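You operate a simulated robot arm through the tools that you are given. There is no shell and no other tool. Be economical: measure what you need, move in short steps, check, and stop when the job is done.

Carry out the task below with a simulated robot arm. There is one attempt and no reset: what you move stays moved.

## Task
Take the black cable and put it on the front of the paper table. Then take the teal cable and put it on the top of the steel stand. Then pull the green door open. The order counts.

The check looks at the end state, three seconds after you hand in, the way a careful person would. Anything else that was tipped, shoved, dropped, spilled or broken makes it a failure.

## Robot
A 7-joint arm with a vacuum gripper on a trunk, on a base that drives. Base frame: it is fixed to the floor where the robot stands at the start and does not move with it; the origin is under the middle of the robot, x ahead of it, y to its left, z up. Readings come in m, degrees, newtons and seconds.
Its first joint turns from -69.0 to 172.0 degrees. Places, roughly: black cable (12x6x3 cm) [0.5, 0, 0.2]; front of the paper table [-2.7, -0.7, 0.8]; green door [0.6, 0.1, 1]; teal cable (12x6x3 cm) [0.5, 0.4, 0.2]; top of the steel stand (50x17 cm) [-0.14, 0.66, 0.8]. Payload 1.06 kg.
Tool frame: the origin (TCP) lies in the middle of the cups' lips, and z points out of the cups. The gripper has 1 cup of 0.024 m across, covering 0.024 by 0.024 m (tool x, y); the bellows give 0.008 m. With the vacuum on, a cup seals on a smooth face that it is pressed against (1 to 4 N); it does not hold porous or soft things. The pull reaches 23 N.
Orientation is told as [roll, pitch, yaw] about the base's x, y, z axes, in that order, counted from this pose: with the cups facing straight down, the tool's x points along the base's -x, its y along +y and its z along -z.

## Interface
- The arm moves only by the tool nudge_tool. Its argument "deltas" is a list of rows, each a list of 2 entries, a list of its own where there are three numbers: the shift along the tool's x, y, z in m, then the turn, a rotation vector about the tool's x, y, z in degrees. In form: [[[tx, ty, tz], [rx, ry, rz]], ...]. A call has 1 to 10 rows; each row shifts and turns the commanded pose from where the row before left it, along the tool's axes as they then stand. "vac" is the vacuum: 1 switches it on, 0 off, set as the call begins (left out, the last holds). Rows are played at 5 a second. More than 0.05 m and 8.6 degrees between two rows, or a gripper value outside its range, and nothing of the call is played. Where a pose cannot be reached the arm comes as near as it can. A force on the tool above 40 N (or 10 N above the force at the start of the call, whichever is more), or a blocked arm, ends the call early, and 0.2 s more pass. The pull builds up within a second once a cup has sealed. Time passes only in rows, and 0.2 s behind the last, so rows that do not move give it time. The reply holds the time, the measured pose of the TCP, the force on the tool along the base axes and the pull of the vacuum, in the units named above and with some noise, with the torque about the TCP (base axes, N m) and any sound that the robot's microphone picked up.
- Cameras (640 x 400 px; columns grow to the right, rows downward): "scene" is now at [0.1412, 0.059, 1.2066]; the picture's right is [0.80, -0.61, 0.00], its down [-0.28, -0.38, -0.88] and it looks along [0.53, 0.70, -0.47] (base axes); focal length 214 px, centre (320, 200). "wrist" rides on the gripper at [0.078, 0.019, -0.096] in the tool frame; the picture's right is [-0.23, 0.97, 0.00], its down [-0.71, -0.17, -0.68] and it looks along [-0.67, -0.16, 0.73] (tool axes); focal length 243 px, centre (320, 200). There is no depth. A picture from a camera that has moved, and an enlarged one, comes with that camera's place and axes in the base frame and with its lens. The place of the scene camera against the robot may be out by one fixed shift of up to 0.025 m in any direction.
- camera(camera): a new picture of that camera. The clock stands still meanwhile.
- lift_body(by): slides the trunk up (or, below 0, down) by that many m; the arm and the scene camera ride with it, the base frame stays. It gives what a move gives, with no picture.
- drive_base(legs): drives the robot by 1 to 6 legs, each [ahead, left, turn to the left] in m, m and degrees, along the robot's own axes; the way and the turn of a leg run together, so that a leg with both is an arc; at most 1.5 m and 180 degrees a leg. The arm and the cameras ride along, it lands a little off, and it stops where it bumps. It gives what a move gives.
- pan_tilt(pan, tilt): turns the head with the scene camera to pan (to the left, within 80 degrees either way) and tilt (down, from -29 to 69), counted from straight ahead of the robot. It gives what a move gives.
- enlarge(camera, box): a new picture of the part [left, top, right, bottom] of that camera's present view, enlarged. The clock stands still meanwhile.
- close_job(): hands the job in; it is judged then, once.

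Work in short steps. Places have to be worked out from the pictures, the camera data and where the tool is seen: move nearer, look again, correct. Check each grasp and each placing, and mend what went wrong. You have 165 turns and 128 pictures in all, those below and enlarged ones among them. Switch the vacuum off and draw the arm clear of the work before you hand the job in, unless the task says otherwise; then end with one line.

The tools are called after ">>>" as name(argument=value, ...) on one line, values as JSON. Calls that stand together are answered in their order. nudge_tool: Moves the arm, as the interface text tells. Its arguments: {"type":"object","properties":{"deltas":{"type":"array"},"vac":{"type":"number"}},"required":["deltas"]} The other tools are called the same way: lift_body (by) slides the trunk up or down; drive_base (legs) drives the base; pan_tilt (pan, tilt) turns the head that bears the scene camera; camera (camera) takes a picture; enlarge (camera, box) takes an enlarged picture of a part of a camera's view; close_job () hands the job in.

At the start:

```text
clock: 0.0
tcp_pos: [0.2609, 0.2149, 1.1149]
tool_rot: [0.0, -0.1, -0.1]
force: [-0.7, -0.3, -0.1]
moment: [0.01, 0.03, -0.03]
pull: 0.0
trunk travel left (down, up): [-0.35, 0.142]
robot x, y, heading: [-0.0028, 0.0004, 0.1]
head pan, tilt: [52.8, 28.1]
```

scene: 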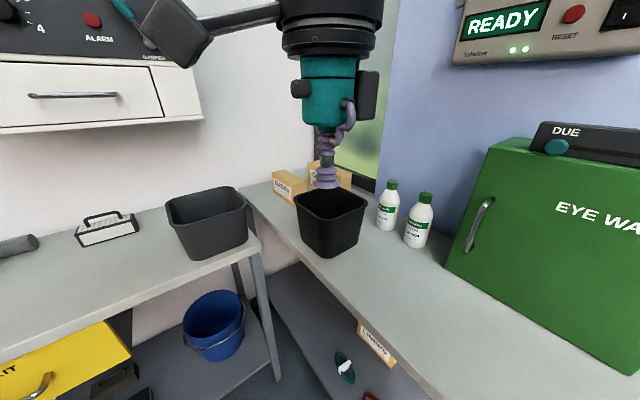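
wrist: 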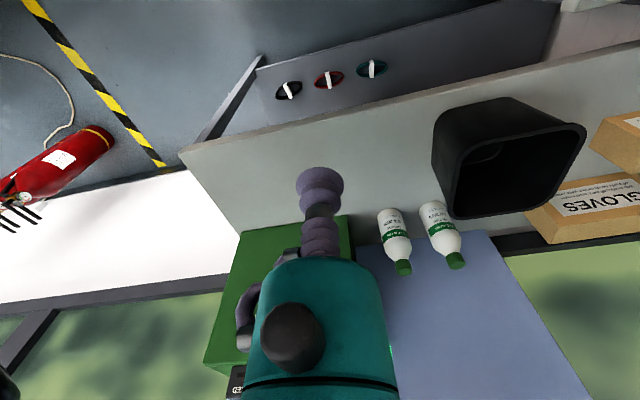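

The cables seem to lie on the low shelf beneath the bench ahead. I look around with the head first.

>>> pan_tilt(pan=10, tilt=60)

>>> camera(camera="scene")

```text
clock: 1.1
tcp_pos: [0.2623, 0.2142, 1.1162]
tool_rot: [0.0, 0.0, -0.1]
force: [-0.7, -1.0, 0.4]
moment: [-0.01, 0.0, 0.01]
pull: 0.1
trunk travel left (down, up): [-0.35, 0.142]
robot x, y, heading: [0.0008, -0.0004, 0.2]
head pan, tilt: [10.0, 60.0]
```

```text
125 pictures are left
camera scene: at [0.1528, 0.0017, 1.1635], right [0.22, -0.97, 0.0], down [-0.83, -0.19, -0.53], along [0.51, 0.12, -0.85], focal length 214 px, centre (320, 200)
```

scene: 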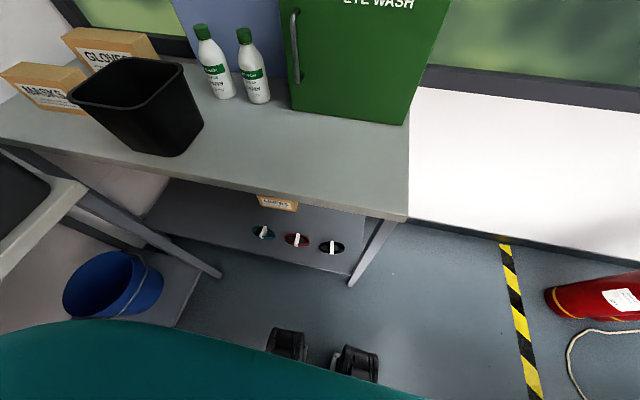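

Cables: black near (0.49, 0.03), teal near (0.49, 0.36), both on the low shelf beneath the bench. I look at the stand and toward the paper table.

>>> pan_tilt(pan=80, tilt=35)

>>> camera(camera="scene")

>>> pan_tilt(pan=-80, tilt=25)

>>> camera(camera="scene")

>>> pan_tilt(pan=0, tilt=20)

>>> camera(camera="scene")

```text
clock: 2.5
tcp_pos: [0.2606, 0.214, 1.1146]
tool_rot: [0.1, 0.0, -0.1]
force: [0.6, 0.4, 0.2]
moment: [0.0, -0.01, 0.01]
pull: 0.0
trunk travel left (down, up): [-0.35, 0.142]
robot x, y, heading: [0.0013, -0.0009, 0.1]
head pan, tilt: [80.0, 35.0]
```

```text
124 pictures are left
camera scene: at [0.1014, 0.0731, 1.1958], right [0.98, -0.17, 0.0], down [-0.1, -0.56, -0.82], along [0.14, 0.81, -0.57], focal length 214 px, centre (320, 200)
```

scene: 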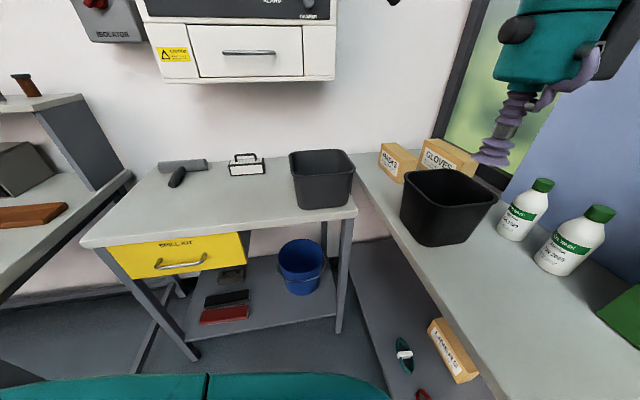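

```text
clock: 5.0
tcp_pos: [0.2605, 0.2134, 1.1153]
tool_rot: [0.0, -0.1, -0.1]
force: [-0.3, -0.5, -0.2]
moment: [-0.03, -0.01, -0.03]
pull: 0.1
trunk travel left (down, up): [-0.35, 0.142]
robot x, y, heading: [-0.0027, 0.0066, 0.0]
head pan, tilt: [-80.0, 25.0]
```

```text
123 pictures are left
camera scene: at [0.102, -0.1043, 1.2115], right [-0.98, -0.17, 0.0], down [-0.07, 0.42, -0.91], along [0.16, -0.89, -0.42], focal length 214 px, centre (320, 200)
```

scene: 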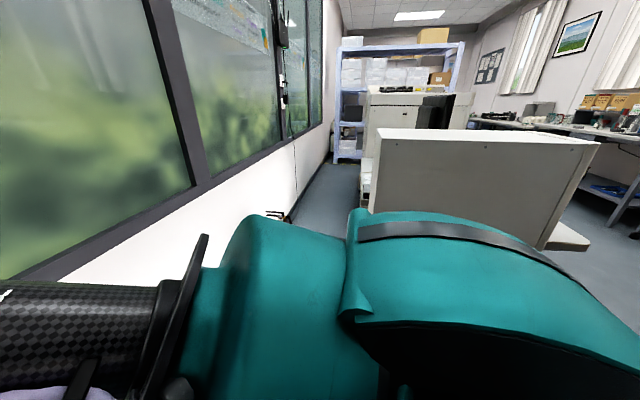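

```text
clock: 6.5
tcp_pos: [0.2609, 0.2148, 1.1146]
tool_rot: [0.0, 0.0, -0.1]
force: [-0.1, 0.0, -0.7]
moment: [0.0, 0.01, -0.04]
pull: 0.0
trunk travel left (down, up): [-0.35, 0.142]
robot x, y, heading: [0.0003, -0.0003, 0.1]
head pan, tilt: [0.0, 20.0]
```

```text
122 pictures are left
camera scene: at [0.1791, -0.0137, 1.2196], right [0.0, -1.0, 0.0], down [-0.34, 0.0, -0.94], along [0.94, 0.0, -0.34], focal length 214 px, centre (320, 200)
```

scene: 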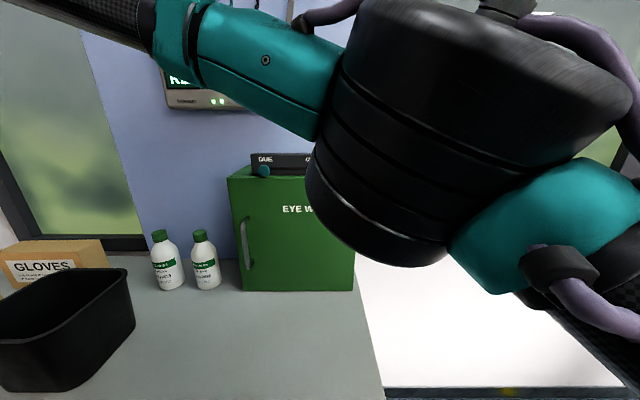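

The bench overhangs the low shelf (bench edge x≈0.33, top z≈0.83). I'll back off a bit before lowering the trunk so the arm does not hit the bench.

>>> drive_base(legs=[[-0.3, 0, 0]])

>>> lift_body(by=-0.35)

>>> pan_tilt(pan=10, tilt=35)

>>> camera(camera="scene")

>>> camera(camera="wrist")

```text
clock: 8.6
tcp_pos: [-0.0414, 0.2138, 1.1153]
tool_rot: [0.0, -0.2, -0.1]
force: [0.2, 0.0, 0.4]
moment: [0.0, -0.01, -0.03]
pull: 0.0
trunk travel left (down, up): [-0.35, 0.142]
robot x, y, heading: [-0.3033, -0.0001, -0.1]
head pan, tilt: [0.0, 20.0]
```

```text
clock: 12.0
tcp_pos: [-0.006, 0.2134, 0.7623]
tool_rot: [0.0, 4.2, 0.0]
force: [-0.8, 0.3, -0.1]
moment: [0.0, 0.03, 0.01]
pull: 0.0
trunk travel left (down, up): [0.0, 0.492]
robot x, y, heading: [-0.3017, 0.0009, -0.1]
head pan, tilt: [0.0, 20.0]
```

```text
clock: 12.7
tcp_pos: [-0.0062, 0.2132, 0.7633]
tool_rot: [0.1, 4.3, -0.1]
force: [0.6, -0.2, 0.8]
moment: [0.05, 0.03, 0.01]
pull: 0.0
trunk travel left (down, up): [0.0, 0.492]
robot x, y, heading: [-0.3004, 0.0003, 0.0]
head pan, tilt: [10.0, 35.0]
```

```text
121 pictures are left
camera scene: at [-0.0291, 0.0, 0.8446], right [0.15, -0.99, 0.0], down [-0.54, -0.08, -0.84], along [0.83, 0.13, -0.55], focal length 214 px, centre (320, 200)
```

scene: 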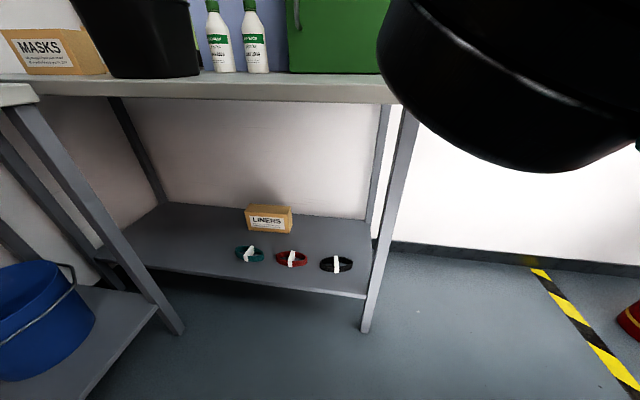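

```text
120 pictures are left
camera wrist: at [-0.0789, 0.2349, 0.8644], right [0.24, 0.97, -0.02], down [0.76, -0.17, 0.63], along [0.61, -0.16, -0.78], focal length 243 px, centre (320, 200)
```

wrist: 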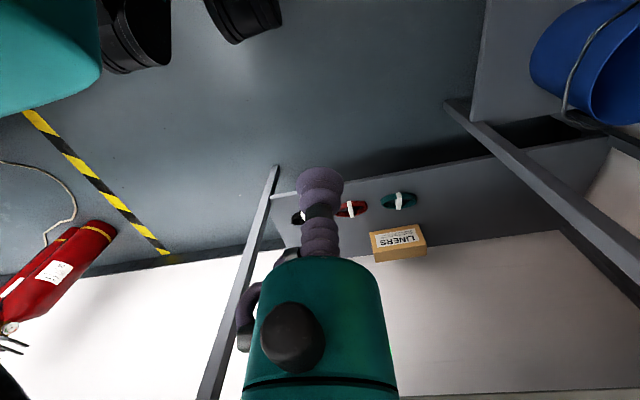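

The trunk tilt left the tool 4° pitched. I correct it and lower the arm in free air in front of the bench to learn the low reach.

>>> nudge_tool(deltas=[[[0, 0, 0.02], [0, -4.2, 0]], [[0, 0, 0.05], [0, 0, 0]], [[0, 0, 0.05], [0, 0, 0]], [[0, 0, 0.05], [0, 0, 0]], [[0, 0, 0.05], [0, 0, 0]], [[0, 0, 0.05], [0, 0, 0]]])

```text
clock: 14.1
tcp_pos: [0.0043, 0.2143, 0.4944]
tool_rot: [-0.1, 0.1, -0.1]
force: [-0.2, -0.9, 0.2]
moment: [0.0, 0.0, 0.0]
pull: 0.0
out of reach, approached as far as the arm can: row 5
trunk travel left (down, up): [0.0, 0.492]
robot x, y, heading: [-0.3017, 0.0024, -0.0]
head pan, tilt: [10.0, 35.0]
```

Reach ends around z≈0.49 at this radius. I look down at the body and feet to see how close the robot can stand to the bench.

>>> pan_tilt(pan=0, tilt=69)

>>> camera(camera="scene")

>>> camera(camera="wrist")

```text
clock: 15.1
tcp_pos: [0.0062, 0.2142, 0.4954]
tool_rot: [0.0, 0.0, 0.0]
force: [-0.6, 0.3, -1.1]
moment: [-0.01, -0.03, -0.01]
pull: 0.1
trunk travel left (down, up): [0.0, 0.492]
robot x, y, heading: [-0.3, 0.0048, -0.2]
head pan, tilt: [0.0, 68.8]
```

```text
119 pictures are left
camera scene: at [-0.061, -0.0136, 0.7983], right [0.0, -1.0, 0.0], down [-0.93, 0.0, -0.36], along [0.36, 0.0, -0.93], focal length 214 px, centre (320, 200)
```

scene: 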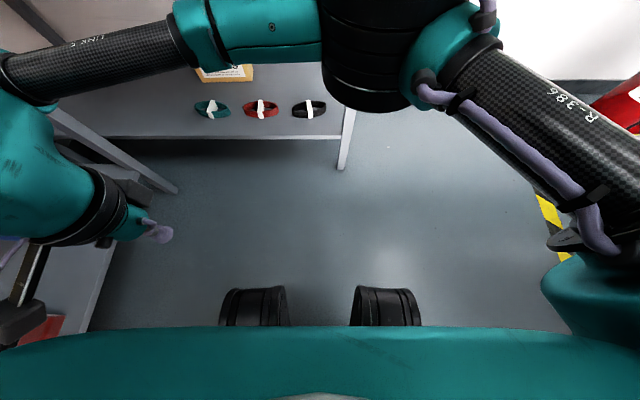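

```text
118 pictures are left
camera wrist: at [-0.0742, 0.2346, 0.5913], right [0.24, 0.97, 0.0], down [0.71, -0.17, 0.69], along [0.67, -0.16, -0.73], focal length 243 px, centre (320, 200)
```

wrist: 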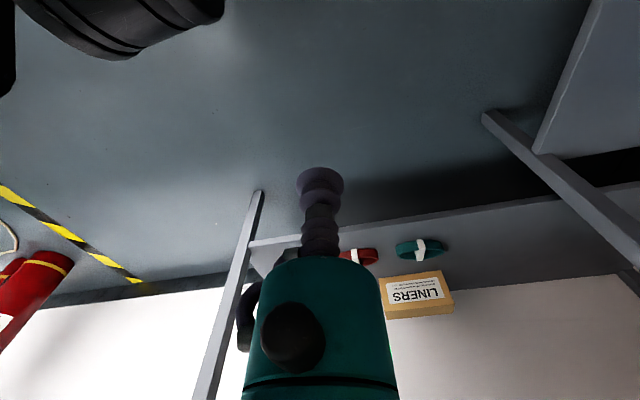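

The robot squats (knees come forward) and the shoulder is on its right front side. I move the tool toward the right side to explore low reach there.

>>> nudge_tool(deltas=[[[0, -0.045, 0], [0, 0, 0]], [[0, -0.045, 0], [0, 0, 0]], [[0, -0.045, 0], [0, 0, 0]], [[0, -0.045, 0], [0, 0, 0]], [[0, -0.045, 0], [0, 0, 0]]])

>>> camera(camera="scene")

```text
clock: 16.3
tcp_pos: [0.0041, -0.0114, 0.4965]
tool_rot: [0.0, 0.0, -0.1]
force: [-0.2, 0.9, 0.4]
moment: [0.01, -0.01, -0.03]
pull: 0.0
trunk travel left (down, up): [0.0, 0.492]
robot x, y, heading: [-0.2994, -0.0005, -0.2]
head pan, tilt: [0.0, 68.8]
```

```text
117 pictures are left
camera scene: at [-0.0611, -0.0135, 0.7983], right [0.0, -1.0, 0.0], down [-0.93, 0.0, -0.36], along [0.36, 0.0, -0.93], focal length 214 px, centre (320, 200)
```

scene: 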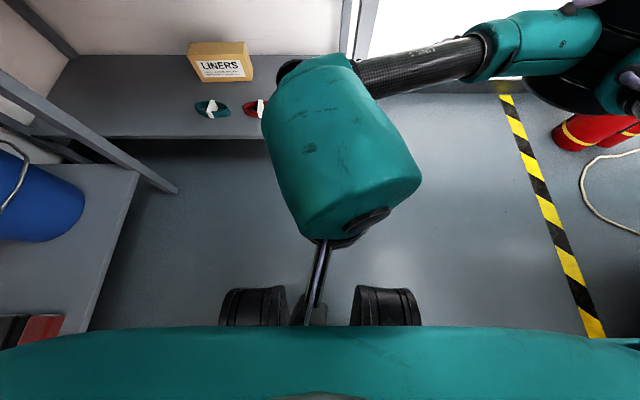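

Now I test how low the arm gets here.

>>> nudge_tool(deltas=[[[0, 0, 0.05], [0, 0, 0]], [[0, 0, 0.05], [0, 0, 0]], [[0, 0, 0.05], [0, 0, 0]], [[0, 0, 0.05], [0, 0, 0]], [[0, 0, 0.05], [0, 0, 0]]])

>>> camera(camera="scene")

>>> camera(camera="wrist")

```text
clock: 17.5
tcp_pos: [0.0038, -0.0113, 0.2447]
tool_rot: [0.0, 0.1, -0.1]
force: [0.2, 0.1, 0.1]
moment: [0.0, 0.02, 0.0]
pull: 0.1
trunk travel left (down, up): [0.0, 0.492]
robot x, y, heading: [-0.2994, -0.0003, 0.1]
head pan, tilt: [0.0, 68.8]
```

```text
116 pictures are left
camera scene: at [-0.0611, -0.0136, 0.7983], right [0.0, -1.0, 0.0], down [-0.93, 0.0, -0.36], along [0.36, 0.0, -0.93], focal length 214 px, centre (320, 200)
```

scene: 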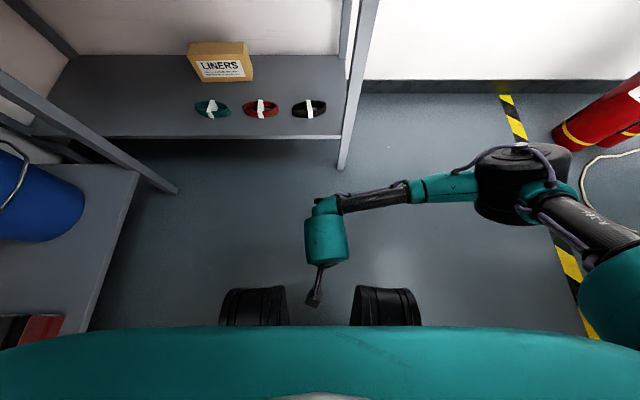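

```text
115 pictures are left
camera wrist: at [-0.0756, 0.0103, 0.3401], right [0.24, 0.97, 0.0], down [0.71, -0.17, 0.69], along [0.67, -0.16, -0.73], focal length 243 px, centre (320, 200)
```

wrist: 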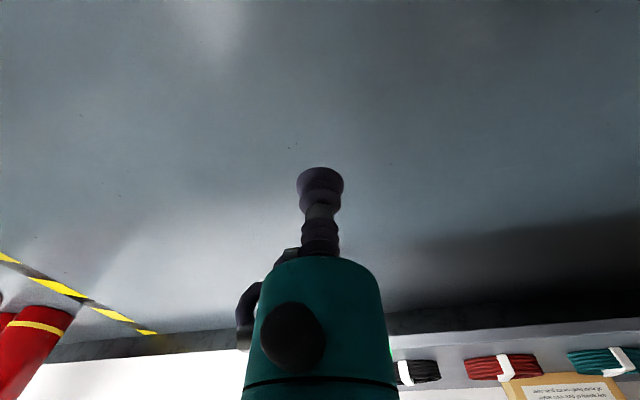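

Low reach works. Now I test the forward extent at this height (free floor ahead until x≈0.4).

>>> nudge_tool(deltas=[[[-0.04, 0, -0.02], [0, 0, 0]], [[-0.04, 0, -0.02], [0, 0, 0]], [[-0.04, 0, 0], [0, 0, 0]], [[-0.04, 0, 0], [0, 0, 0]], [[-0.04, 0, 0], [0, 0, 0]]])

>>> pan_tilt(pan=-20, tilt=50)

>>> camera(camera="scene")

```text
clock: 18.7
tcp_pos: [0.2038, -0.0117, 0.2855]
tool_rot: [0.1, 0.0, -0.1]
force: [-0.2, 0.7, 1.1]
moment: [0.0, -0.01, -0.01]
pull: 0.0
trunk travel left (down, up): [0.0, 0.492]
robot x, y, heading: [-0.3001, 0.0014, 0.1]
head pan, tilt: [0.0, 68.8]
```

```text
clock: 19.6
tcp_pos: [0.2036, -0.0115, 0.2851]
tool_rot: [0.0, 0.1, -0.1]
force: [-0.4, 0.3, 0.5]
moment: [-0.05, 0.03, 0.01]
pull: 0.0
trunk travel left (down, up): [0.0, 0.492]
robot x, y, heading: [-0.3036, -0.0006, 0.5]
head pan, tilt: [-20.0, 50.0]
```

```text
114 pictures are left
camera scene: at [-0.0447, -0.0399, 0.8202], right [-0.34, -0.94, 0.0], down [-0.72, 0.26, -0.64], along [0.6, -0.22, -0.77], focal length 214 px, centre (320, 200)
```

scene: 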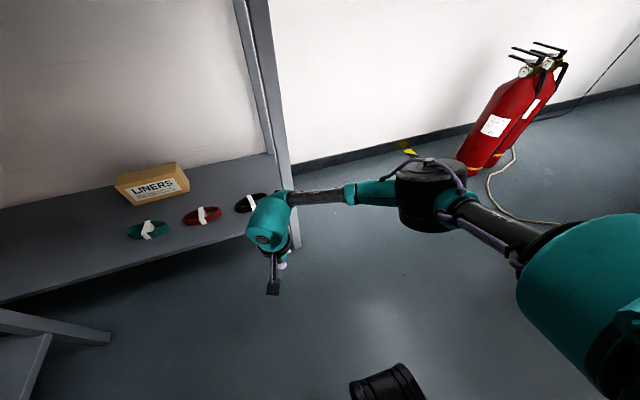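

Forward reach is fine (0.5 m ahead at z 0.285), with the forearm lying sideways toward the right. For the black cable I will enter through the open right end of the bench. First I turn the tool 90° so that the wrist camera trails rather than sits close to the front leg.

>>> nudge_tool(deltas=[[[0, 0, -0.015], [0, 0, -8]], [[0, 0, -0.015], [0, 0, -8]], [[0, 0, -0.015], [0, 0, -8]], [[0, 0, 0], [0, 0, -8]], [[0, 0, 0], [0, 0, -8]], [[0, 0, 0], [0, 0, -8]], [[0, 0, 0], [0, 0, -8]], [[0, 0, 0], [0, 0, -8]], [[0, 0, 0], [0, 0, -8]], [[0, 0, 0], [0, 0, -8]]])

>>> drive_base(legs=[[0, -0.32, 0]])

>>> camera(camera="scene")

>>> camera(camera="wrist")

```text
clock: 21.8
tcp_pos: [0.1864, -0.0114, 0.3596]
tool_rot: [-0.1, 0.0, 64.0]
force: [-0.3, -0.1, 0.1]
moment: [0.0, 0.03, -0.02]
pull: 0.1
out of reach, approached as far as the arm can: row 8, 9, 10
trunk travel left (down, up): [0.0, 0.492]
robot x, y, heading: [-0.3002, 0.0002, -0.1]
head pan, tilt: [-20.0, 50.0]
```

```text
clock: 25.1
tcp_pos: [0.1875, -0.3277, 0.36]
tool_rot: [-0.1, 0.1, 64.3]
force: [0.2, -0.5, -0.4]
moment: [0.02, 0.02, 0.01]
pull: 0.0
trunk travel left (down, up): [0.0, 0.492]
robot x, y, heading: [-0.2983, -0.3159, 0.1]
head pan, tilt: [-20.0, 50.0]
```

```text
113 pictures are left
camera scene: at [-0.044, -0.3567, 0.8202], right [-0.34, -0.94, 0.0], down [-0.72, 0.26, -0.64], along [0.6, -0.22, -0.77], focal length 214 px, centre (320, 200)
```

scene: 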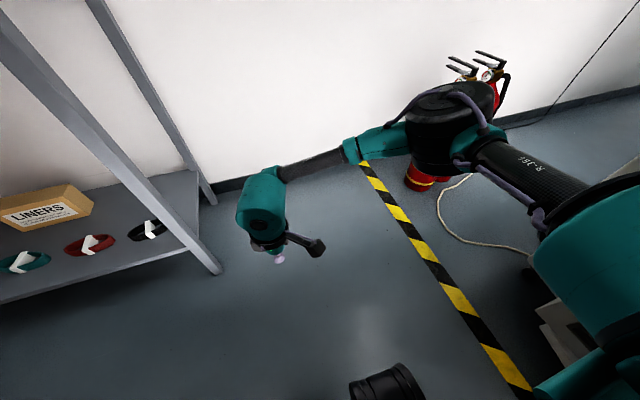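

```text
112 pictures are left
camera wrist: at [0.1336, -0.3879, 0.4556], right [-0.77, 0.64, 0.0], down [0.46, 0.56, 0.69], along [0.44, 0.53, -0.73], focal length 243 px, centre (320, 200)
```

wrist: 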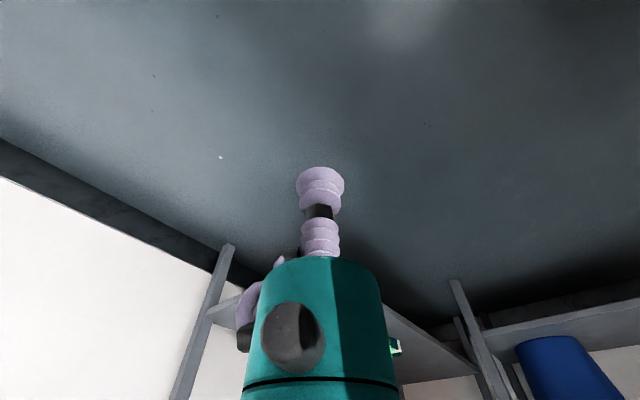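

Tool yaw 64° is enough; no rail closes the bench end (legs at x≈0.39 and 0.757, y≈-0.09). I drive ahead 0.30 so that the tool is in line with the gap.

>>> drive_base(legs=[[0.3, 0, 0]])

>>> pan_tilt(pan=5, tilt=40)

>>> camera(camera="scene")

>>> camera(camera="wrist")

```text
clock: 27.2
tcp_pos: [0.4864, -0.3259, 0.3597]
tool_rot: [0.0, 0.0, 64.3]
force: [0.7, -0.1, -1.0]
moment: [0.02, 0.01, 0.0]
pull: 0.1
trunk travel left (down, up): [0.0, 0.492]
robot x, y, heading: [-0.001, -0.3139, 0.1]
head pan, tilt: [-20.0, 50.0]
```

```text
clock: 28.1
tcp_pos: [0.4859, -0.3262, 0.3591]
tool_rot: [-0.1, 0.1, 64.2]
force: [0.3, -0.2, 1.4]
moment: [0.02, 0.0, -0.02]
pull: 0.0
trunk travel left (down, up): [0.0, 0.492]
robot x, y, heading: [-0.0023, -0.3154, 0.2]
head pan, tilt: [5.0, 40.0]
```

```text
111 pictures are left
camera scene: at [0.2671, -0.3217, 0.8344], right [0.09, -1.0, 0.0], down [-0.64, -0.06, -0.77], along [0.76, 0.07, -0.64], focal length 214 px, centre (320, 200)
```

scene: 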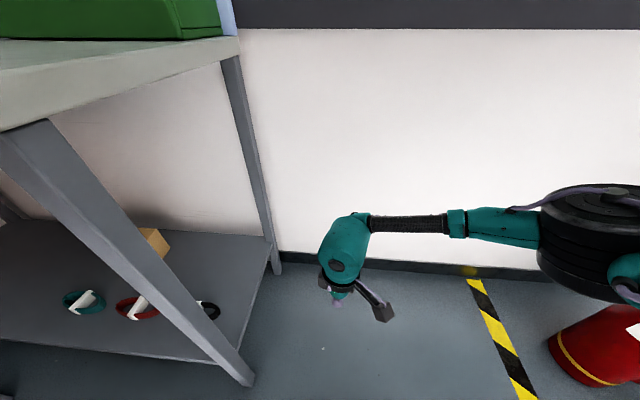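

```text
110 pictures are left
camera wrist: at [0.4324, -0.3867, 0.4556], right [-0.77, 0.64, 0.0], down [0.46, 0.56, 0.69], along [0.44, 0.53, -0.73], focal length 243 px, centre (320, 200)
```

wrist: 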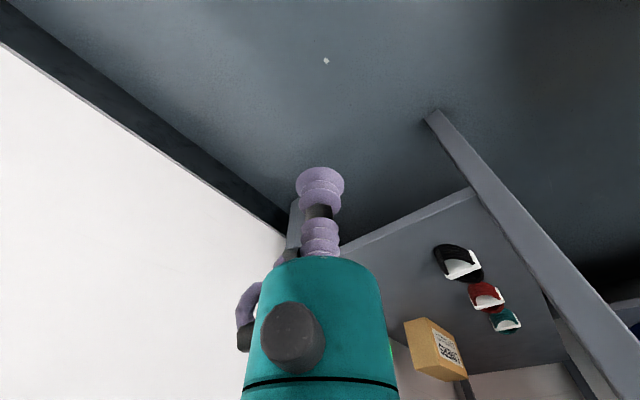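

Black cable at about (0.478, 0.037) per the wrist camera. I slide left, watching for bumps.

>>> drive_base(legs=[[0, 0.25, 0]])

>>> camera(camera="wrist")

>>> camera(camera="scene")

```text
clock: 30.9
tcp_pos: [0.4837, -0.0756, 0.3597]
tool_rot: [0.0, 0.0, 64.2]
force: [0.5, 0.3, 0.1]
moment: [-0.01, 0.0, 0.02]
pull: 0.1
trunk travel left (down, up): [0.0, 0.492]
robot x, y, heading: [-0.0064, -0.0688, 0.3]
head pan, tilt: [5.0, 40.0]
```

```text
109 pictures are left
camera wrist: at [0.4314, -0.1363, 0.4556], right [-0.77, 0.63, 0.0], down [0.46, 0.56, 0.69], along [0.43, 0.53, -0.73], focal length 243 px, centre (320, 200)
```

wrist: 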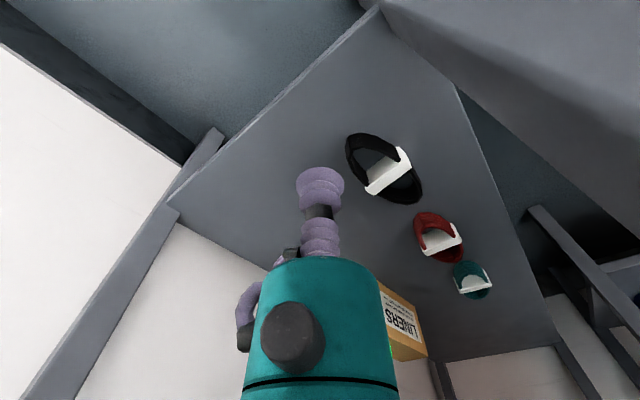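

```text
108 pictures are left
camera scene: at [0.266, -0.0713, 0.8344], right [0.09, -1.0, 0.0], down [-0.64, -0.06, -0.77], along [0.76, 0.07, -0.64], focal length 214 px, centre (320, 200)
```

scene: 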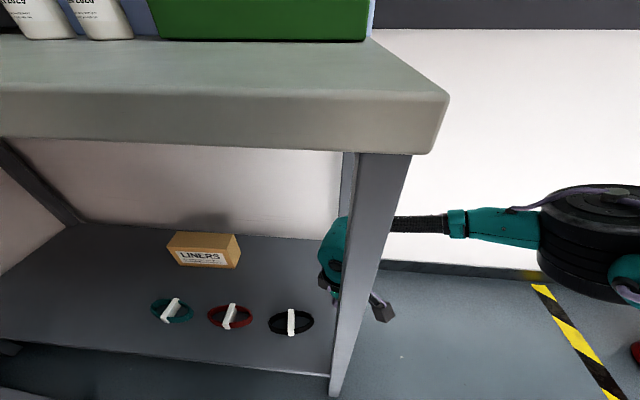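

I take a close look at the cable to choose the sealing spot.

>>> enlarge(camera="wrist", box=[320, 110, 480, 220])

```text
3.64 times, centred on (400, 165) of wrist
camera zoom: at [0.4314, -0.1363, 0.4556], right [-0.77, 0.63, 0.0], down [0.46, 0.56, 0.69], along [0.43, 0.53, -0.73], focal length 882 px, centre (29, 327)
```

zoom: 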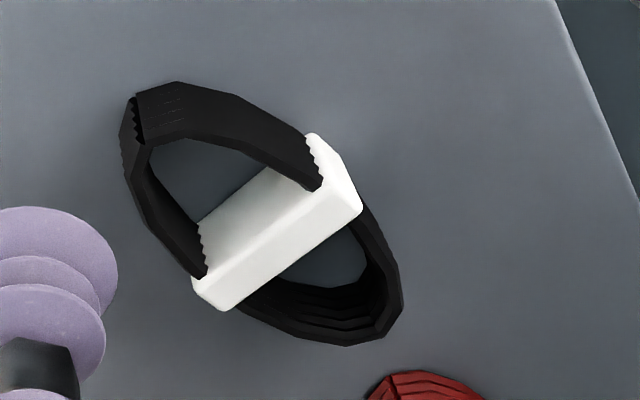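

>>> enlarge(camera="scene", box=[250, 295, 330, 345])

```text
8.00 times, centred on (290, 320) of scene
camera zoom: at [0.266, -0.0713, 0.8344], right [0.09, -1.0, 0.0], down [-0.64, -0.06, -0.77], along [0.76, 0.07, -0.64], focal length 1716 px, centre (560, -760)
```

zoom: 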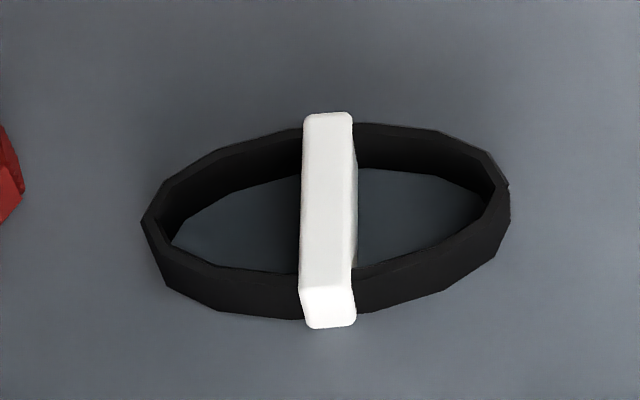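

The cable has a white block (about 1.7 cm wide, 6 cm long top) in the middle, the likely seal spot, near (0.473, 0.035). I slide on left to bring the cup above it.

>>> drive_base(legs=[[0, 0.09, 0]])

>>> camera(camera="wrist")

```text
clock: 32.0
tcp_pos: [0.4878, -0.0302, 0.3599]
tool_rot: [-0.8, 0.5, 64.5]
force: [1.7, -0.4, 0.0]
moment: [0.06, -0.02, 0.06]
pull: 0.0
trunk travel left (down, up): [0.0, 0.492]
robot x, y, heading: [-0.0039, -0.0165, 0.1]
head pan, tilt: [5.0, 40.0]
stopped in leg 1: the force on the tool passed its limit at 55 N (the readings are from after the stop); the commanded pose is now the measured one
```

```text
105 pictures are left
camera wrist: at [0.4344, -0.0896, 0.4551], right [-0.78, 0.63, -0.01], down [0.45, 0.58, 0.68], along [0.44, 0.52, -0.73], focal length 243 px, centre (320, 200)
```

wrist: 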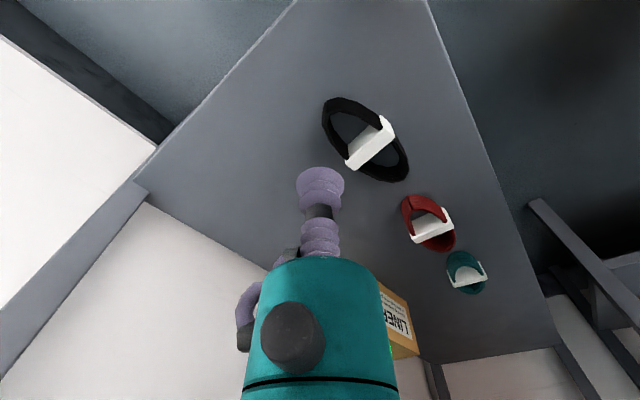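

Something bumped at the front leg (probably the wrist camera at x≈0.43). I back off right, then shift the tool 4 cm further in (+x) before sliding past.

>>> drive_base(legs=[[0, -0.06, 0]])

>>> nudge_tool(deltas=[[[-0.0087, -0.018, 0], [0, 0, 0]], [[-0.0087, -0.018, 0], [0, 0, 0]], [[0, 0, 0], [0, 0, 0]]])

>>> pan_tilt(pan=-15, tilt=45)

>>> camera(camera="scene")

```text
clock: 33.2
tcp_pos: [0.4877, -0.0893, 0.3592]
tool_rot: [-0.7, 0.5, 64.7]
force: [0.0, -0.8, 0.7]
moment: [-0.02, -0.03, -0.01]
pull: 0.2
trunk travel left (down, up): [0.0, 0.492]
robot x, y, heading: [-0.0025, -0.0796, 0.0]
head pan, tilt: [5.0, 40.0]
```

```text
clock: 34.0
tcp_pos: [0.487, -0.0905, 0.3586]
tool_rot: [-0.7, 0.4, 64.6]
force: [1.2, 0.0, -0.6]
moment: [0.0, -0.03, -0.03]
pull: 0.1
out of reach, approached as far as the arm can: row 1, 2
trunk travel left (down, up): [0.0, 0.492]
robot x, y, heading: [-0.0036, -0.0756, 0.2]
head pan, tilt: [5.0, 40.0]
```

```text
clock: 34.9
tcp_pos: [0.4872, -0.0895, 0.3597]
tool_rot: [-0.7, 0.6, 64.5]
force: [0.1, -1.0, -0.5]
moment: [0.0, 0.04, -0.02]
pull: 0.1
trunk travel left (down, up): [0.0, 0.492]
robot x, y, heading: [-0.0003, -0.0762, 0.3]
head pan, tilt: [-15.0, 45.0]
```

```text
104 pictures are left
camera scene: at [0.2602, -0.108, 0.8272], right [-0.25, -0.97, 0.0], down [-0.68, 0.18, -0.71], along [0.68, -0.18, -0.71], focal length 214 px, centre (320, 200)
```

scene: 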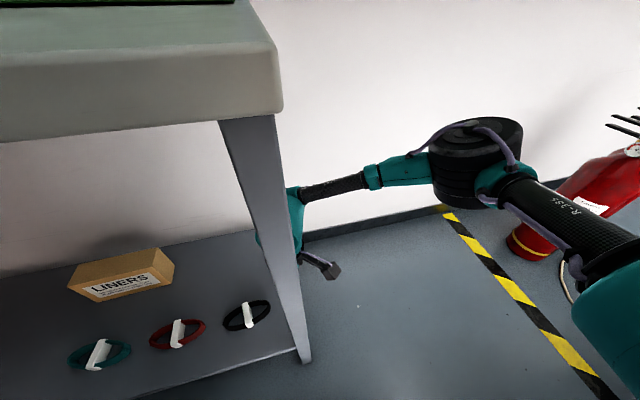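

The arm is at its limit for this yaw, so I drive the base 3 cm ahead (head still short of the bench edge) and slide left again.

>>> drive_base(legs=[[0.03, 0, 0]])

>>> drive_base(legs=[[0, 0.07, 0]])

>>> camera(camera="scene")

```text
clock: 35.7
tcp_pos: [0.5171, -0.0886, 0.3595]
tool_rot: [-0.6, 0.6, 64.6]
force: [0.5, 0.2, 0.5]
moment: [0.02, 0.03, -0.01]
pull: 0.2
trunk travel left (down, up): [0.0, 0.492]
robot x, y, heading: [0.0248, -0.0701, 0.4]
head pan, tilt: [-15.0, 45.0]
```

```text
clock: 37.0
tcp_pos: [0.5173, -0.0188, 0.3591]
tool_rot: [-0.7, 0.4, 64.7]
force: [-0.5, -0.4, 1.1]
moment: [-0.01, -0.01, 0.03]
pull: 0.1
trunk travel left (down, up): [0.0, 0.492]
robot x, y, heading: [0.0287, -0.0035, 0.4]
head pan, tilt: [-15.0, 45.0]
```

```text
103 pictures are left
camera scene: at [0.2896, -0.0384, 0.8271], right [-0.26, -0.97, 0.0], down [-0.68, 0.18, -0.71], along [0.68, -0.18, -0.71], focal length 214 px, centre (320, 200)
```

scene: 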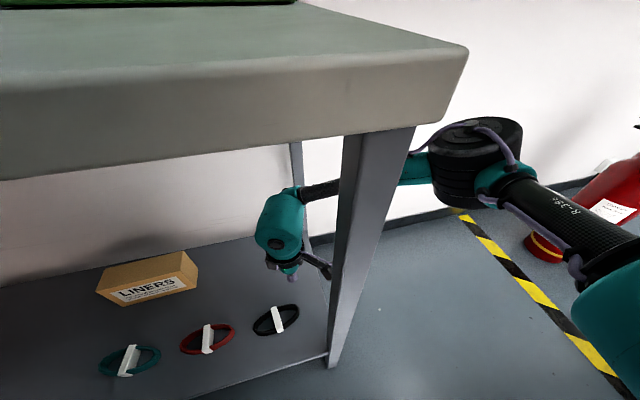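

Past the leg. I slide 5 cm further left and look down with the wrist camera.

>>> drive_base(legs=[[0, 0.055, 0]])

>>> nudge_tool(deltas=[[[0.006, 0.013, 0.02], [0, 0, 0]], [[0.006, 0.013, 0.02], [0, 0, 0]], [[0, 0, 0.01], [0, 0, 0]]])

>>> camera(camera="wrist")

>>> enlarge(camera="scene", box=[240, 160, 400, 260])

```text
clock: 38.1
tcp_pos: [0.5169, 0.0365, 0.3593]
tool_rot: [-0.7, 0.6, 64.6]
force: [0.2, 0.1, 0.1]
moment: [-0.02, -0.01, -0.04]
pull: 0.0
trunk travel left (down, up): [0.0, 0.492]
robot x, y, heading: [0.0258, 0.0501, 0.1]
head pan, tilt: [-15.0, 45.0]
```

```text
clock: 39.0
tcp_pos: [0.4877, 0.0354, 0.3088]
tool_rot: [-0.7, 0.5, 64.6]
force: [0.6, -0.1, 0.3]
moment: [0.02, -0.02, 0.02]
pull: 0.1
trunk travel left (down, up): [0.0, 0.492]
robot x, y, heading: [0.0291, 0.0503, 0.1]
head pan, tilt: [-15.0, 45.0]
```

```text
102 pictures are left
camera wrist: at [0.4351, -0.0246, 0.4052], right [-0.78, 0.63, -0.01], down [0.45, 0.57, 0.68], along [0.44, 0.52, -0.73], focal length 243 px, centre (320, 200)
```

wrist: 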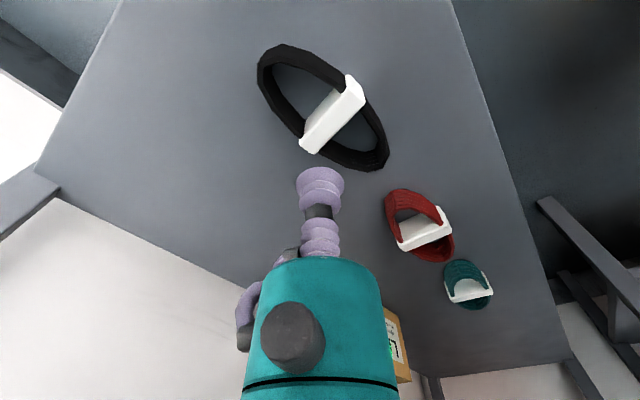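

```text
4.00 times, centred on (320, 210) of scene
camera zoom: at [0.2894, 0.0171, 0.8271], right [-0.25, -0.97, 0.0], down [-0.68, 0.18, -0.71], along [0.68, -0.18, -0.71], focal length 858 px, centre (320, 160)
```

zoom: 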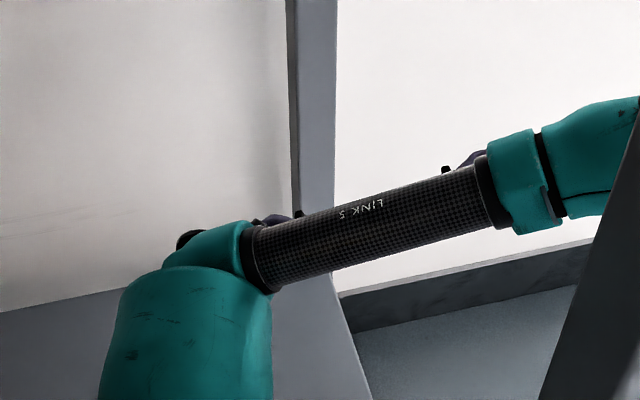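

Block top centre estimated at (0.474, 0.038). I align above it, level the tool, and come down to about 1.7 cm above.

>>> nudge_tool(deltas=[[[0.0042, 0.0135, 0], [0.15, -0.85, 0]], [[0, 0, 0.02], [0, 0, 0]], [[0, 0, 0.02], [0, 0, 0]], [[0, 0, 0], [0, 0, 0]]])

>>> camera(camera="wrist")

```text
clock: 40.0
tcp_pos: [0.4752, 0.0363, 0.2678]
tool_rot: [-0.8, -0.4, 64.6]
force: [0.0, 0.8, 0.4]
moment: [0.0, 0.0, 0.0]
pull: 0.0
trunk travel left (down, up): [0.0, 0.492]
robot x, y, heading: [0.0276, 0.0528, 0.1]
head pan, tilt: [-15.0, 45.0]
```

```text
100 pictures are left
camera wrist: at [0.4215, -0.0239, 0.3633], right [-0.78, 0.63, -0.01], down [0.45, 0.57, 0.69], along [0.44, 0.53, -0.72], focal length 243 px, centre (320, 200)
```

wrist: 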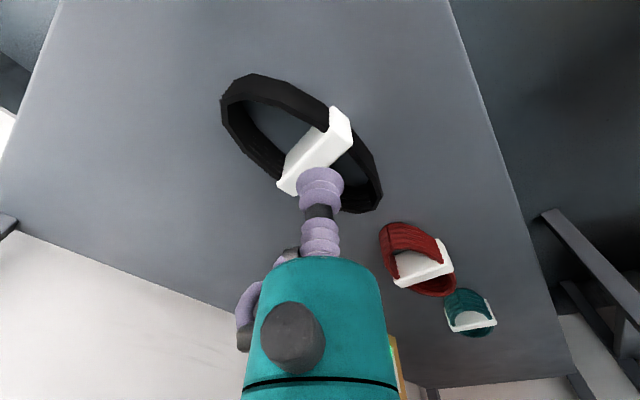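

Aligned. Vacuum on, descending in small steps until contact.

>>> nudge_tool(deltas=[[[0, 0.001, 0.006], [0.4, -0.6, 0]], [[0, 0, 0.006], [0, 0, 0]], [[0, 0, 0.004], [0, 0, 0]], [[0, 0, 0.004], [0, 0, 0]]], vac=1)

```text
clock: 41.0
tcp_pos: [0.4747, 0.0375, 0.2499]
tool_rot: [-1.3, -1.1, 64.6]
force: [0.7, -2.9, 13.5]
moment: [-0.02, 0.17, 0.1]
pull: 23.0
trunk travel left (down, up): [0.0, 0.492]
robot x, y, heading: [0.0229, 0.05, 0.0]
head pan, tilt: [-15.0, 45.0]
```

Sealed (pull 23 N). I lift it off the shelf.

>>> nudge_tool(deltas=[[[0, 0, -0.015], [0, 0, 0]], [[0, 0, -0.025], [0, 0, 0]], [[0, 0, -0.03], [0, 0, 0]], [[0, 0, 0], [0, 0, 0]]])

>>> camera(camera="wrist")

```text
clock: 42.0
tcp_pos: [0.473, 0.0391, 0.3184]
tool_rot: [-1.1, -0.9, 64.6]
force: [-0.7, 0.1, -0.9]
moment: [-0.04, 0.02, -0.01]
pull: 23.0
trunk travel left (down, up): [0.0, 0.492]
robot x, y, heading: [0.0221, 0.0497, 0.3]
head pan, tilt: [-15.0, 45.0]
```

```text
99 pictures are left
camera wrist: at [0.4174, -0.0235, 0.4125], right [-0.78, 0.63, -0.02], down [0.44, 0.56, 0.7], along [0.45, 0.54, -0.71], focal length 243 px, centre (320, 200)
```

wrist: 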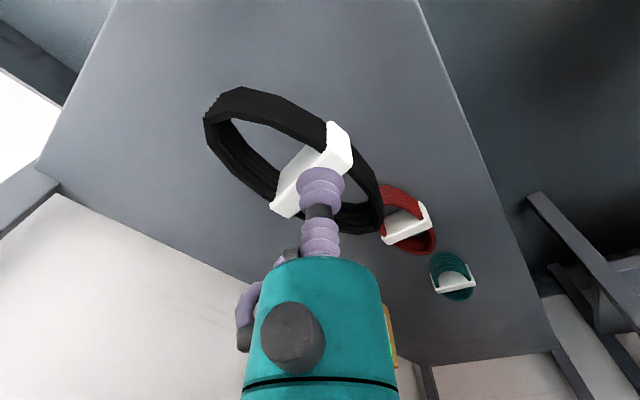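

Held. I raise it, move it 3.5 cm inward to clear the leg, then drive right out of the bench end.

>>> nudge_tool(deltas=[[[0, 0, -0.02], [0, 0, 0]], [[-0.0078, -0.0162, -0.02], [0, 0, 0]], [[-0.0078, -0.0162, 0], [0, 0, 0]], [[0, 0, 0], [0, 0, 0]]])

```text
clock: 43.0
tcp_pos: [0.5091, 0.0369, 0.3587]
tool_rot: [-1.2, -1.0, 64.6]
force: [0.3, -0.2, -1.0]
moment: [0.0, 0.02, 0.04]
pull: 22.3
trunk travel left (down, up): [0.0, 0.492]
robot x, y, heading: [0.0245, 0.0495, 0.3]
head pan, tilt: [-15.0, 45.0]
```

>>> drive_base(legs=[[0.008, 0, 0], [0, -0.1, 0]])

>>> drive_base(legs=[[0, -0.3, 0]])

>>> camera(camera="wrist")

```text
clock: 44.8
tcp_pos: [0.5166, -0.0625, 0.3588]
tool_rot: [-1.2, -1.1, 64.7]
force: [0.2, 0.6, -0.6]
moment: [0.01, 0.01, 0.02]
pull: 22.6
trunk travel left (down, up): [0.0, 0.492]
robot x, y, heading: [0.032, -0.0524, 0.1]
head pan, tilt: [-15.0, 45.0]
```

```text
clock: 48.0
tcp_pos: [0.518, -0.3633, 0.3589]
tool_rot: [-1.3, -1.1, 64.5]
force: [-0.3, 0.1, -1.2]
moment: [0.0, 0.0, 0.0]
pull: 22.5
trunk travel left (down, up): [0.0, 0.492]
robot x, y, heading: [0.0367, -0.3515, 0.2]
head pan, tilt: [-15.0, 45.0]
```

```text
98 pictures are left
camera wrist: at [0.4621, -0.4246, 0.453], right [-0.78, 0.63, -0.02], down [0.44, 0.56, 0.7], along [0.45, 0.54, -0.71], focal length 243 px, centre (320, 200)
```

wrist: 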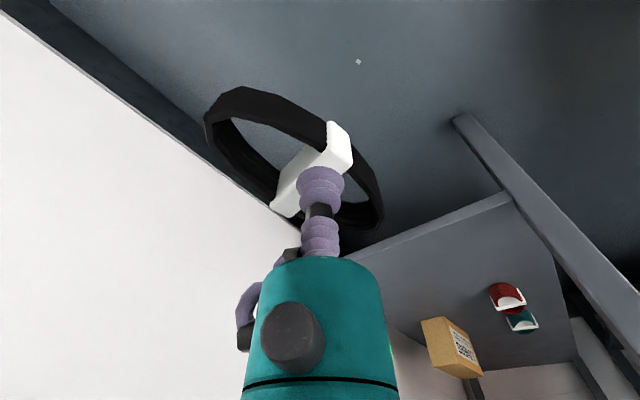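

Out cleanly. I back off, raise the trunk and look around toward the paper table.

>>> drive_base(legs=[[-0.4, 0, 0]])

>>> lift_body(by=0.42)

>>> nudge_tool(deltas=[[[0, 0, -0.04], [0, 0, 0]], [[0, 0, -0.04], [0, 0, 0]], [[0, 0, -0.04], [0, 0, 0]], [[0, 0, -0.04], [0, 0, 0]], [[0, 0, -0.04], [0, 0, 0]]])

>>> drive_base(legs=[[0, 0, 90]])

>>> pan_tilt(pan=70, tilt=25)

>>> camera(camera="scene")

```text
clock: 50.5
tcp_pos: [0.1165, -0.3646, 0.3593]
tool_rot: [-1.2, -0.8, 64.3]
force: [0.6, -0.4, -1.6]
moment: [-0.02, -0.02, -0.02]
pull: 22.7
trunk travel left (down, up): [0.0, 0.492]
robot x, y, heading: [-0.3628, -0.3491, 0.1]
head pan, tilt: [-15.0, 45.0]
```

```text
refused: 0.42 is not a number from -0.4 to 0.4
```

```text
clock: 51.8
tcp_pos: [0.1111, -0.3658, 0.5594]
tool_rot: [-1.3, -0.8, 64.3]
force: [0.0, 0.3, -1.4]
moment: [0.0, -0.02, 0.03]
pull: 23.2
trunk travel left (down, up): [0.0, 0.492]
robot x, y, heading: [-0.3636, -0.3484, 0.1]
head pan, tilt: [-15.0, 45.0]
```

```text
clock: 56.0
tcp_pos: [-0.3439, 0.1268, 0.559]
tool_rot: [-1.2, -1.0, 153.8]
force: [-0.2, -0.5, -1.3]
moment: [0.0, -0.02, 0.03]
pull: 22.5
trunk travel left (down, up): [0.0, 0.492]
robot x, y, heading: [-0.3672, -0.3484, 89.6]
head pan, tilt: [-15.0, 45.0]
```

```text
clock: 57.5
tcp_pos: [-0.3438, 0.1269, 0.5599]
tool_rot: [-1.2, -1.0, 153.7]
force: [0.3, 0.2, -1.1]
moment: [-0.01, -0.03, 0.0]
pull: 23.0
trunk travel left (down, up): [0.0, 0.492]
robot x, y, heading: [-0.3641, -0.3485, 89.2]
head pan, tilt: [70.0, 25.0]
```

```text
97 pictures are left
camera scene: at [-0.4541, -0.1419, 0.8577], right [0.35, 0.94, 0.0], down [0.4, -0.15, -0.91], along [-0.85, 0.32, -0.42], focal length 214 px, centre (320, 200)
```

scene: 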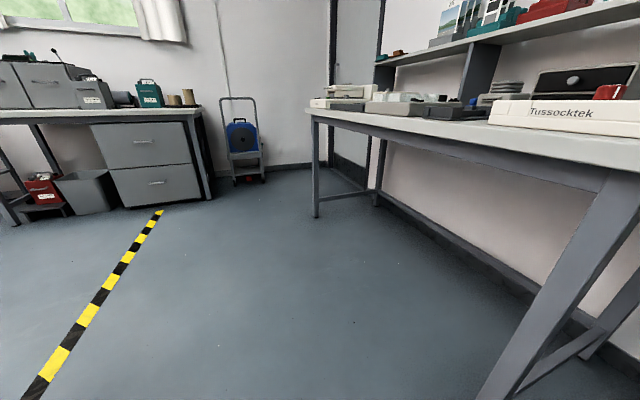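

The paper table is the far left one with grey drawers; the floor is clear. I raise the trunk, turn further and drive toward it.

>>> lift_body(by=0.38)

>>> drive_base(legs=[[0, 0, 90], [1.0, 0.25, 0]])

>>> pan_tilt(pan=15, tilt=30)

>>> camera(camera="scene")

```text
clock: 61.2
tcp_pos: [-0.3438, 0.0825, 1.0652]
tool_rot: [-18.3, -8.9, 155.3]
force: [0.1, 0.4, -1.8]
moment: [-0.02, 0.01, 0.02]
pull: 22.4
trunk travel left (down, up): [-0.38, 0.112]
robot x, y, heading: [-0.3641, -0.3519, 89.3]
head pan, tilt: [70.0, 25.0]
```

```text
clock: 70.3
tcp_pos: [-1.7918, -0.5571, 1.0656]
tool_rot: [-18.3, -8.9, -115.4]
force: [0.1, 0.1, -1.4]
moment: [0.02, -0.01, 0.01]
pull: 23.2
trunk travel left (down, up): [-0.38, 0.112]
robot x, y, heading: [-1.3587, -0.584, 178.8]
head pan, tilt: [70.0, 25.0]
```

```text
clock: 71.5
tcp_pos: [-1.7916, -0.556, 1.0661]
tool_rot: [-18.3, -8.8, -115.4]
force: [-0.5, -1.2, -0.8]
moment: [-0.03, -0.01, -0.01]
pull: 22.8
trunk travel left (down, up): [-0.38, 0.112]
robot x, y, heading: [-1.362, -0.5824, 178.8]
head pan, tilt: [15.0, 30.0]
```

```text
96 pictures are left
camera scene: at [-1.5343, -0.6163, 1.2353], right [-0.24, 0.97, 0.0], down [0.49, 0.12, -0.87], along [-0.84, -0.21, -0.5], focal length 214 px, centre (320, 200)
```

scene: 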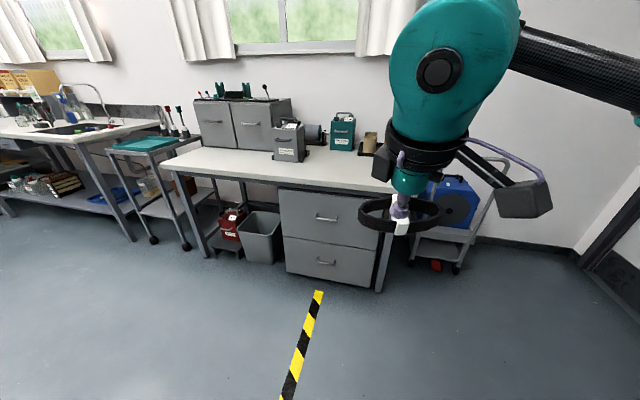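

The tool was tilted by the trunk's lean; I level it in three rows and drive nearer to the paper table.

>>> nudge_tool(deltas=[[[0, 0, 0], [-6.06, 3.02, 0]], [[0, 0, 0], [-6.06, 3.02, 0]], [[0, 0, 0], [-6.06, 3.02, 0]], [[0, 0, 0], [0, 0, 0]]])

>>> drive_base(legs=[[0.5, 0, 1.2]])

>>> pan_tilt(pan=15, tilt=40)

>>> camera(camera="scene")

>>> camera(camera="wrist")

```text
clock: 72.5
tcp_pos: [-1.7913, -0.558, 1.0656]
tool_rot: [-18.3, -8.9, -115.3]
force: [0.8, -0.4, -0.6]
moment: [0.01, -0.04, 0.02]
pull: 22.8
out of reach, approached as far as the arm can: row 1, 2, 3
trunk travel left (down, up): [-0.38, 0.112]
robot x, y, heading: [-1.3606, -0.584, 178.7]
head pan, tilt: [15.0, 30.0]
```

```text
clock: 75.5
tcp_pos: [-2.2927, -0.5586, 1.0648]
tool_rot: [-18.3, -8.9, -114.3]
force: [0.7, 0.3, -1.4]
moment: [-0.02, -0.01, -0.01]
pull: 23.2
trunk travel left (down, up): [-0.38, 0.112]
robot x, y, heading: [-1.8639, -0.5782, 180.1]
head pan, tilt: [15.0, 30.0]
```

```text
clock: 76.2
tcp_pos: [-2.2947, -0.5584, 1.0661]
tool_rot: [-18.2, -8.9, -114.3]
force: [0.3, -0.6, -1.0]
moment: [-0.04, -0.01, -0.03]
pull: 22.8
trunk travel left (down, up): [-0.38, 0.112]
robot x, y, heading: [-1.8614, -0.5776, 180.0]
head pan, tilt: [15.0, 40.0]
```

```text
95 pictures are left
camera scene: at [-2.0289, -0.6116, 1.22], right [-0.26, 0.97, 0.0], down [0.62, 0.16, -0.77], along [-0.74, -0.2, -0.64], focal length 214 px, centre (320, 200)
```

scene: 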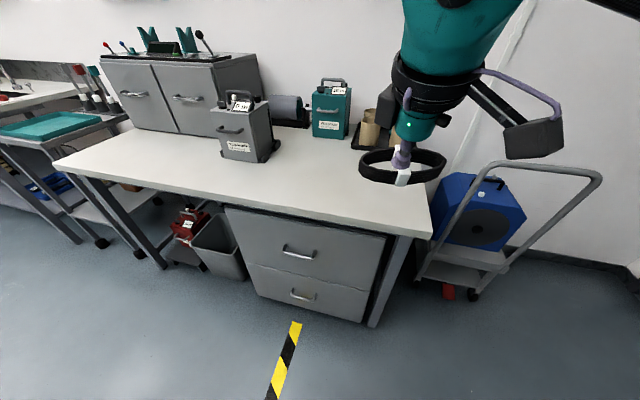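

```text
94 pictures are left
camera wrist: at [-2.2138, -0.4941, 1.1371], right [0.73, -0.63, -0.26], down [-0.2, -0.56, 0.81], along [-0.66, -0.53, -0.53], focal length 243 px, centre (320, 200)
```

wrist: 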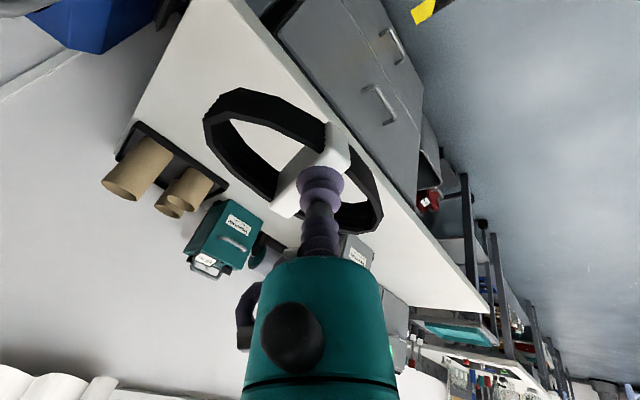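

Leveling hit a wrist limit at this yaw. I turn the yaw back 40° first, then level.

>>> nudge_tool(deltas=[[[0, 0, 0], [0, 0, 8]], [[0, 0, 0], [0, 0, 8]], [[0, 0, 0], [0, 0, 8]], [[0, 0, 0], [0, 0, 8]], [[0, 0, 0], [0, 0, 8]], [[0, 0, 0], [0, 0, 0]]])

```text
clock: 77.6
tcp_pos: [-2.2917, -0.5586, 1.0651]
tool_rot: [-8.3, -18.4, -154.5]
force: [-0.2, -0.3, -1.3]
moment: [0.02, 0.0, 0.02]
pull: 23.1
trunk travel left (down, up): [-0.38, 0.112]
robot x, y, heading: [-1.8588, -0.5783, 179.6]
head pan, tilt: [15.0, 40.0]
```

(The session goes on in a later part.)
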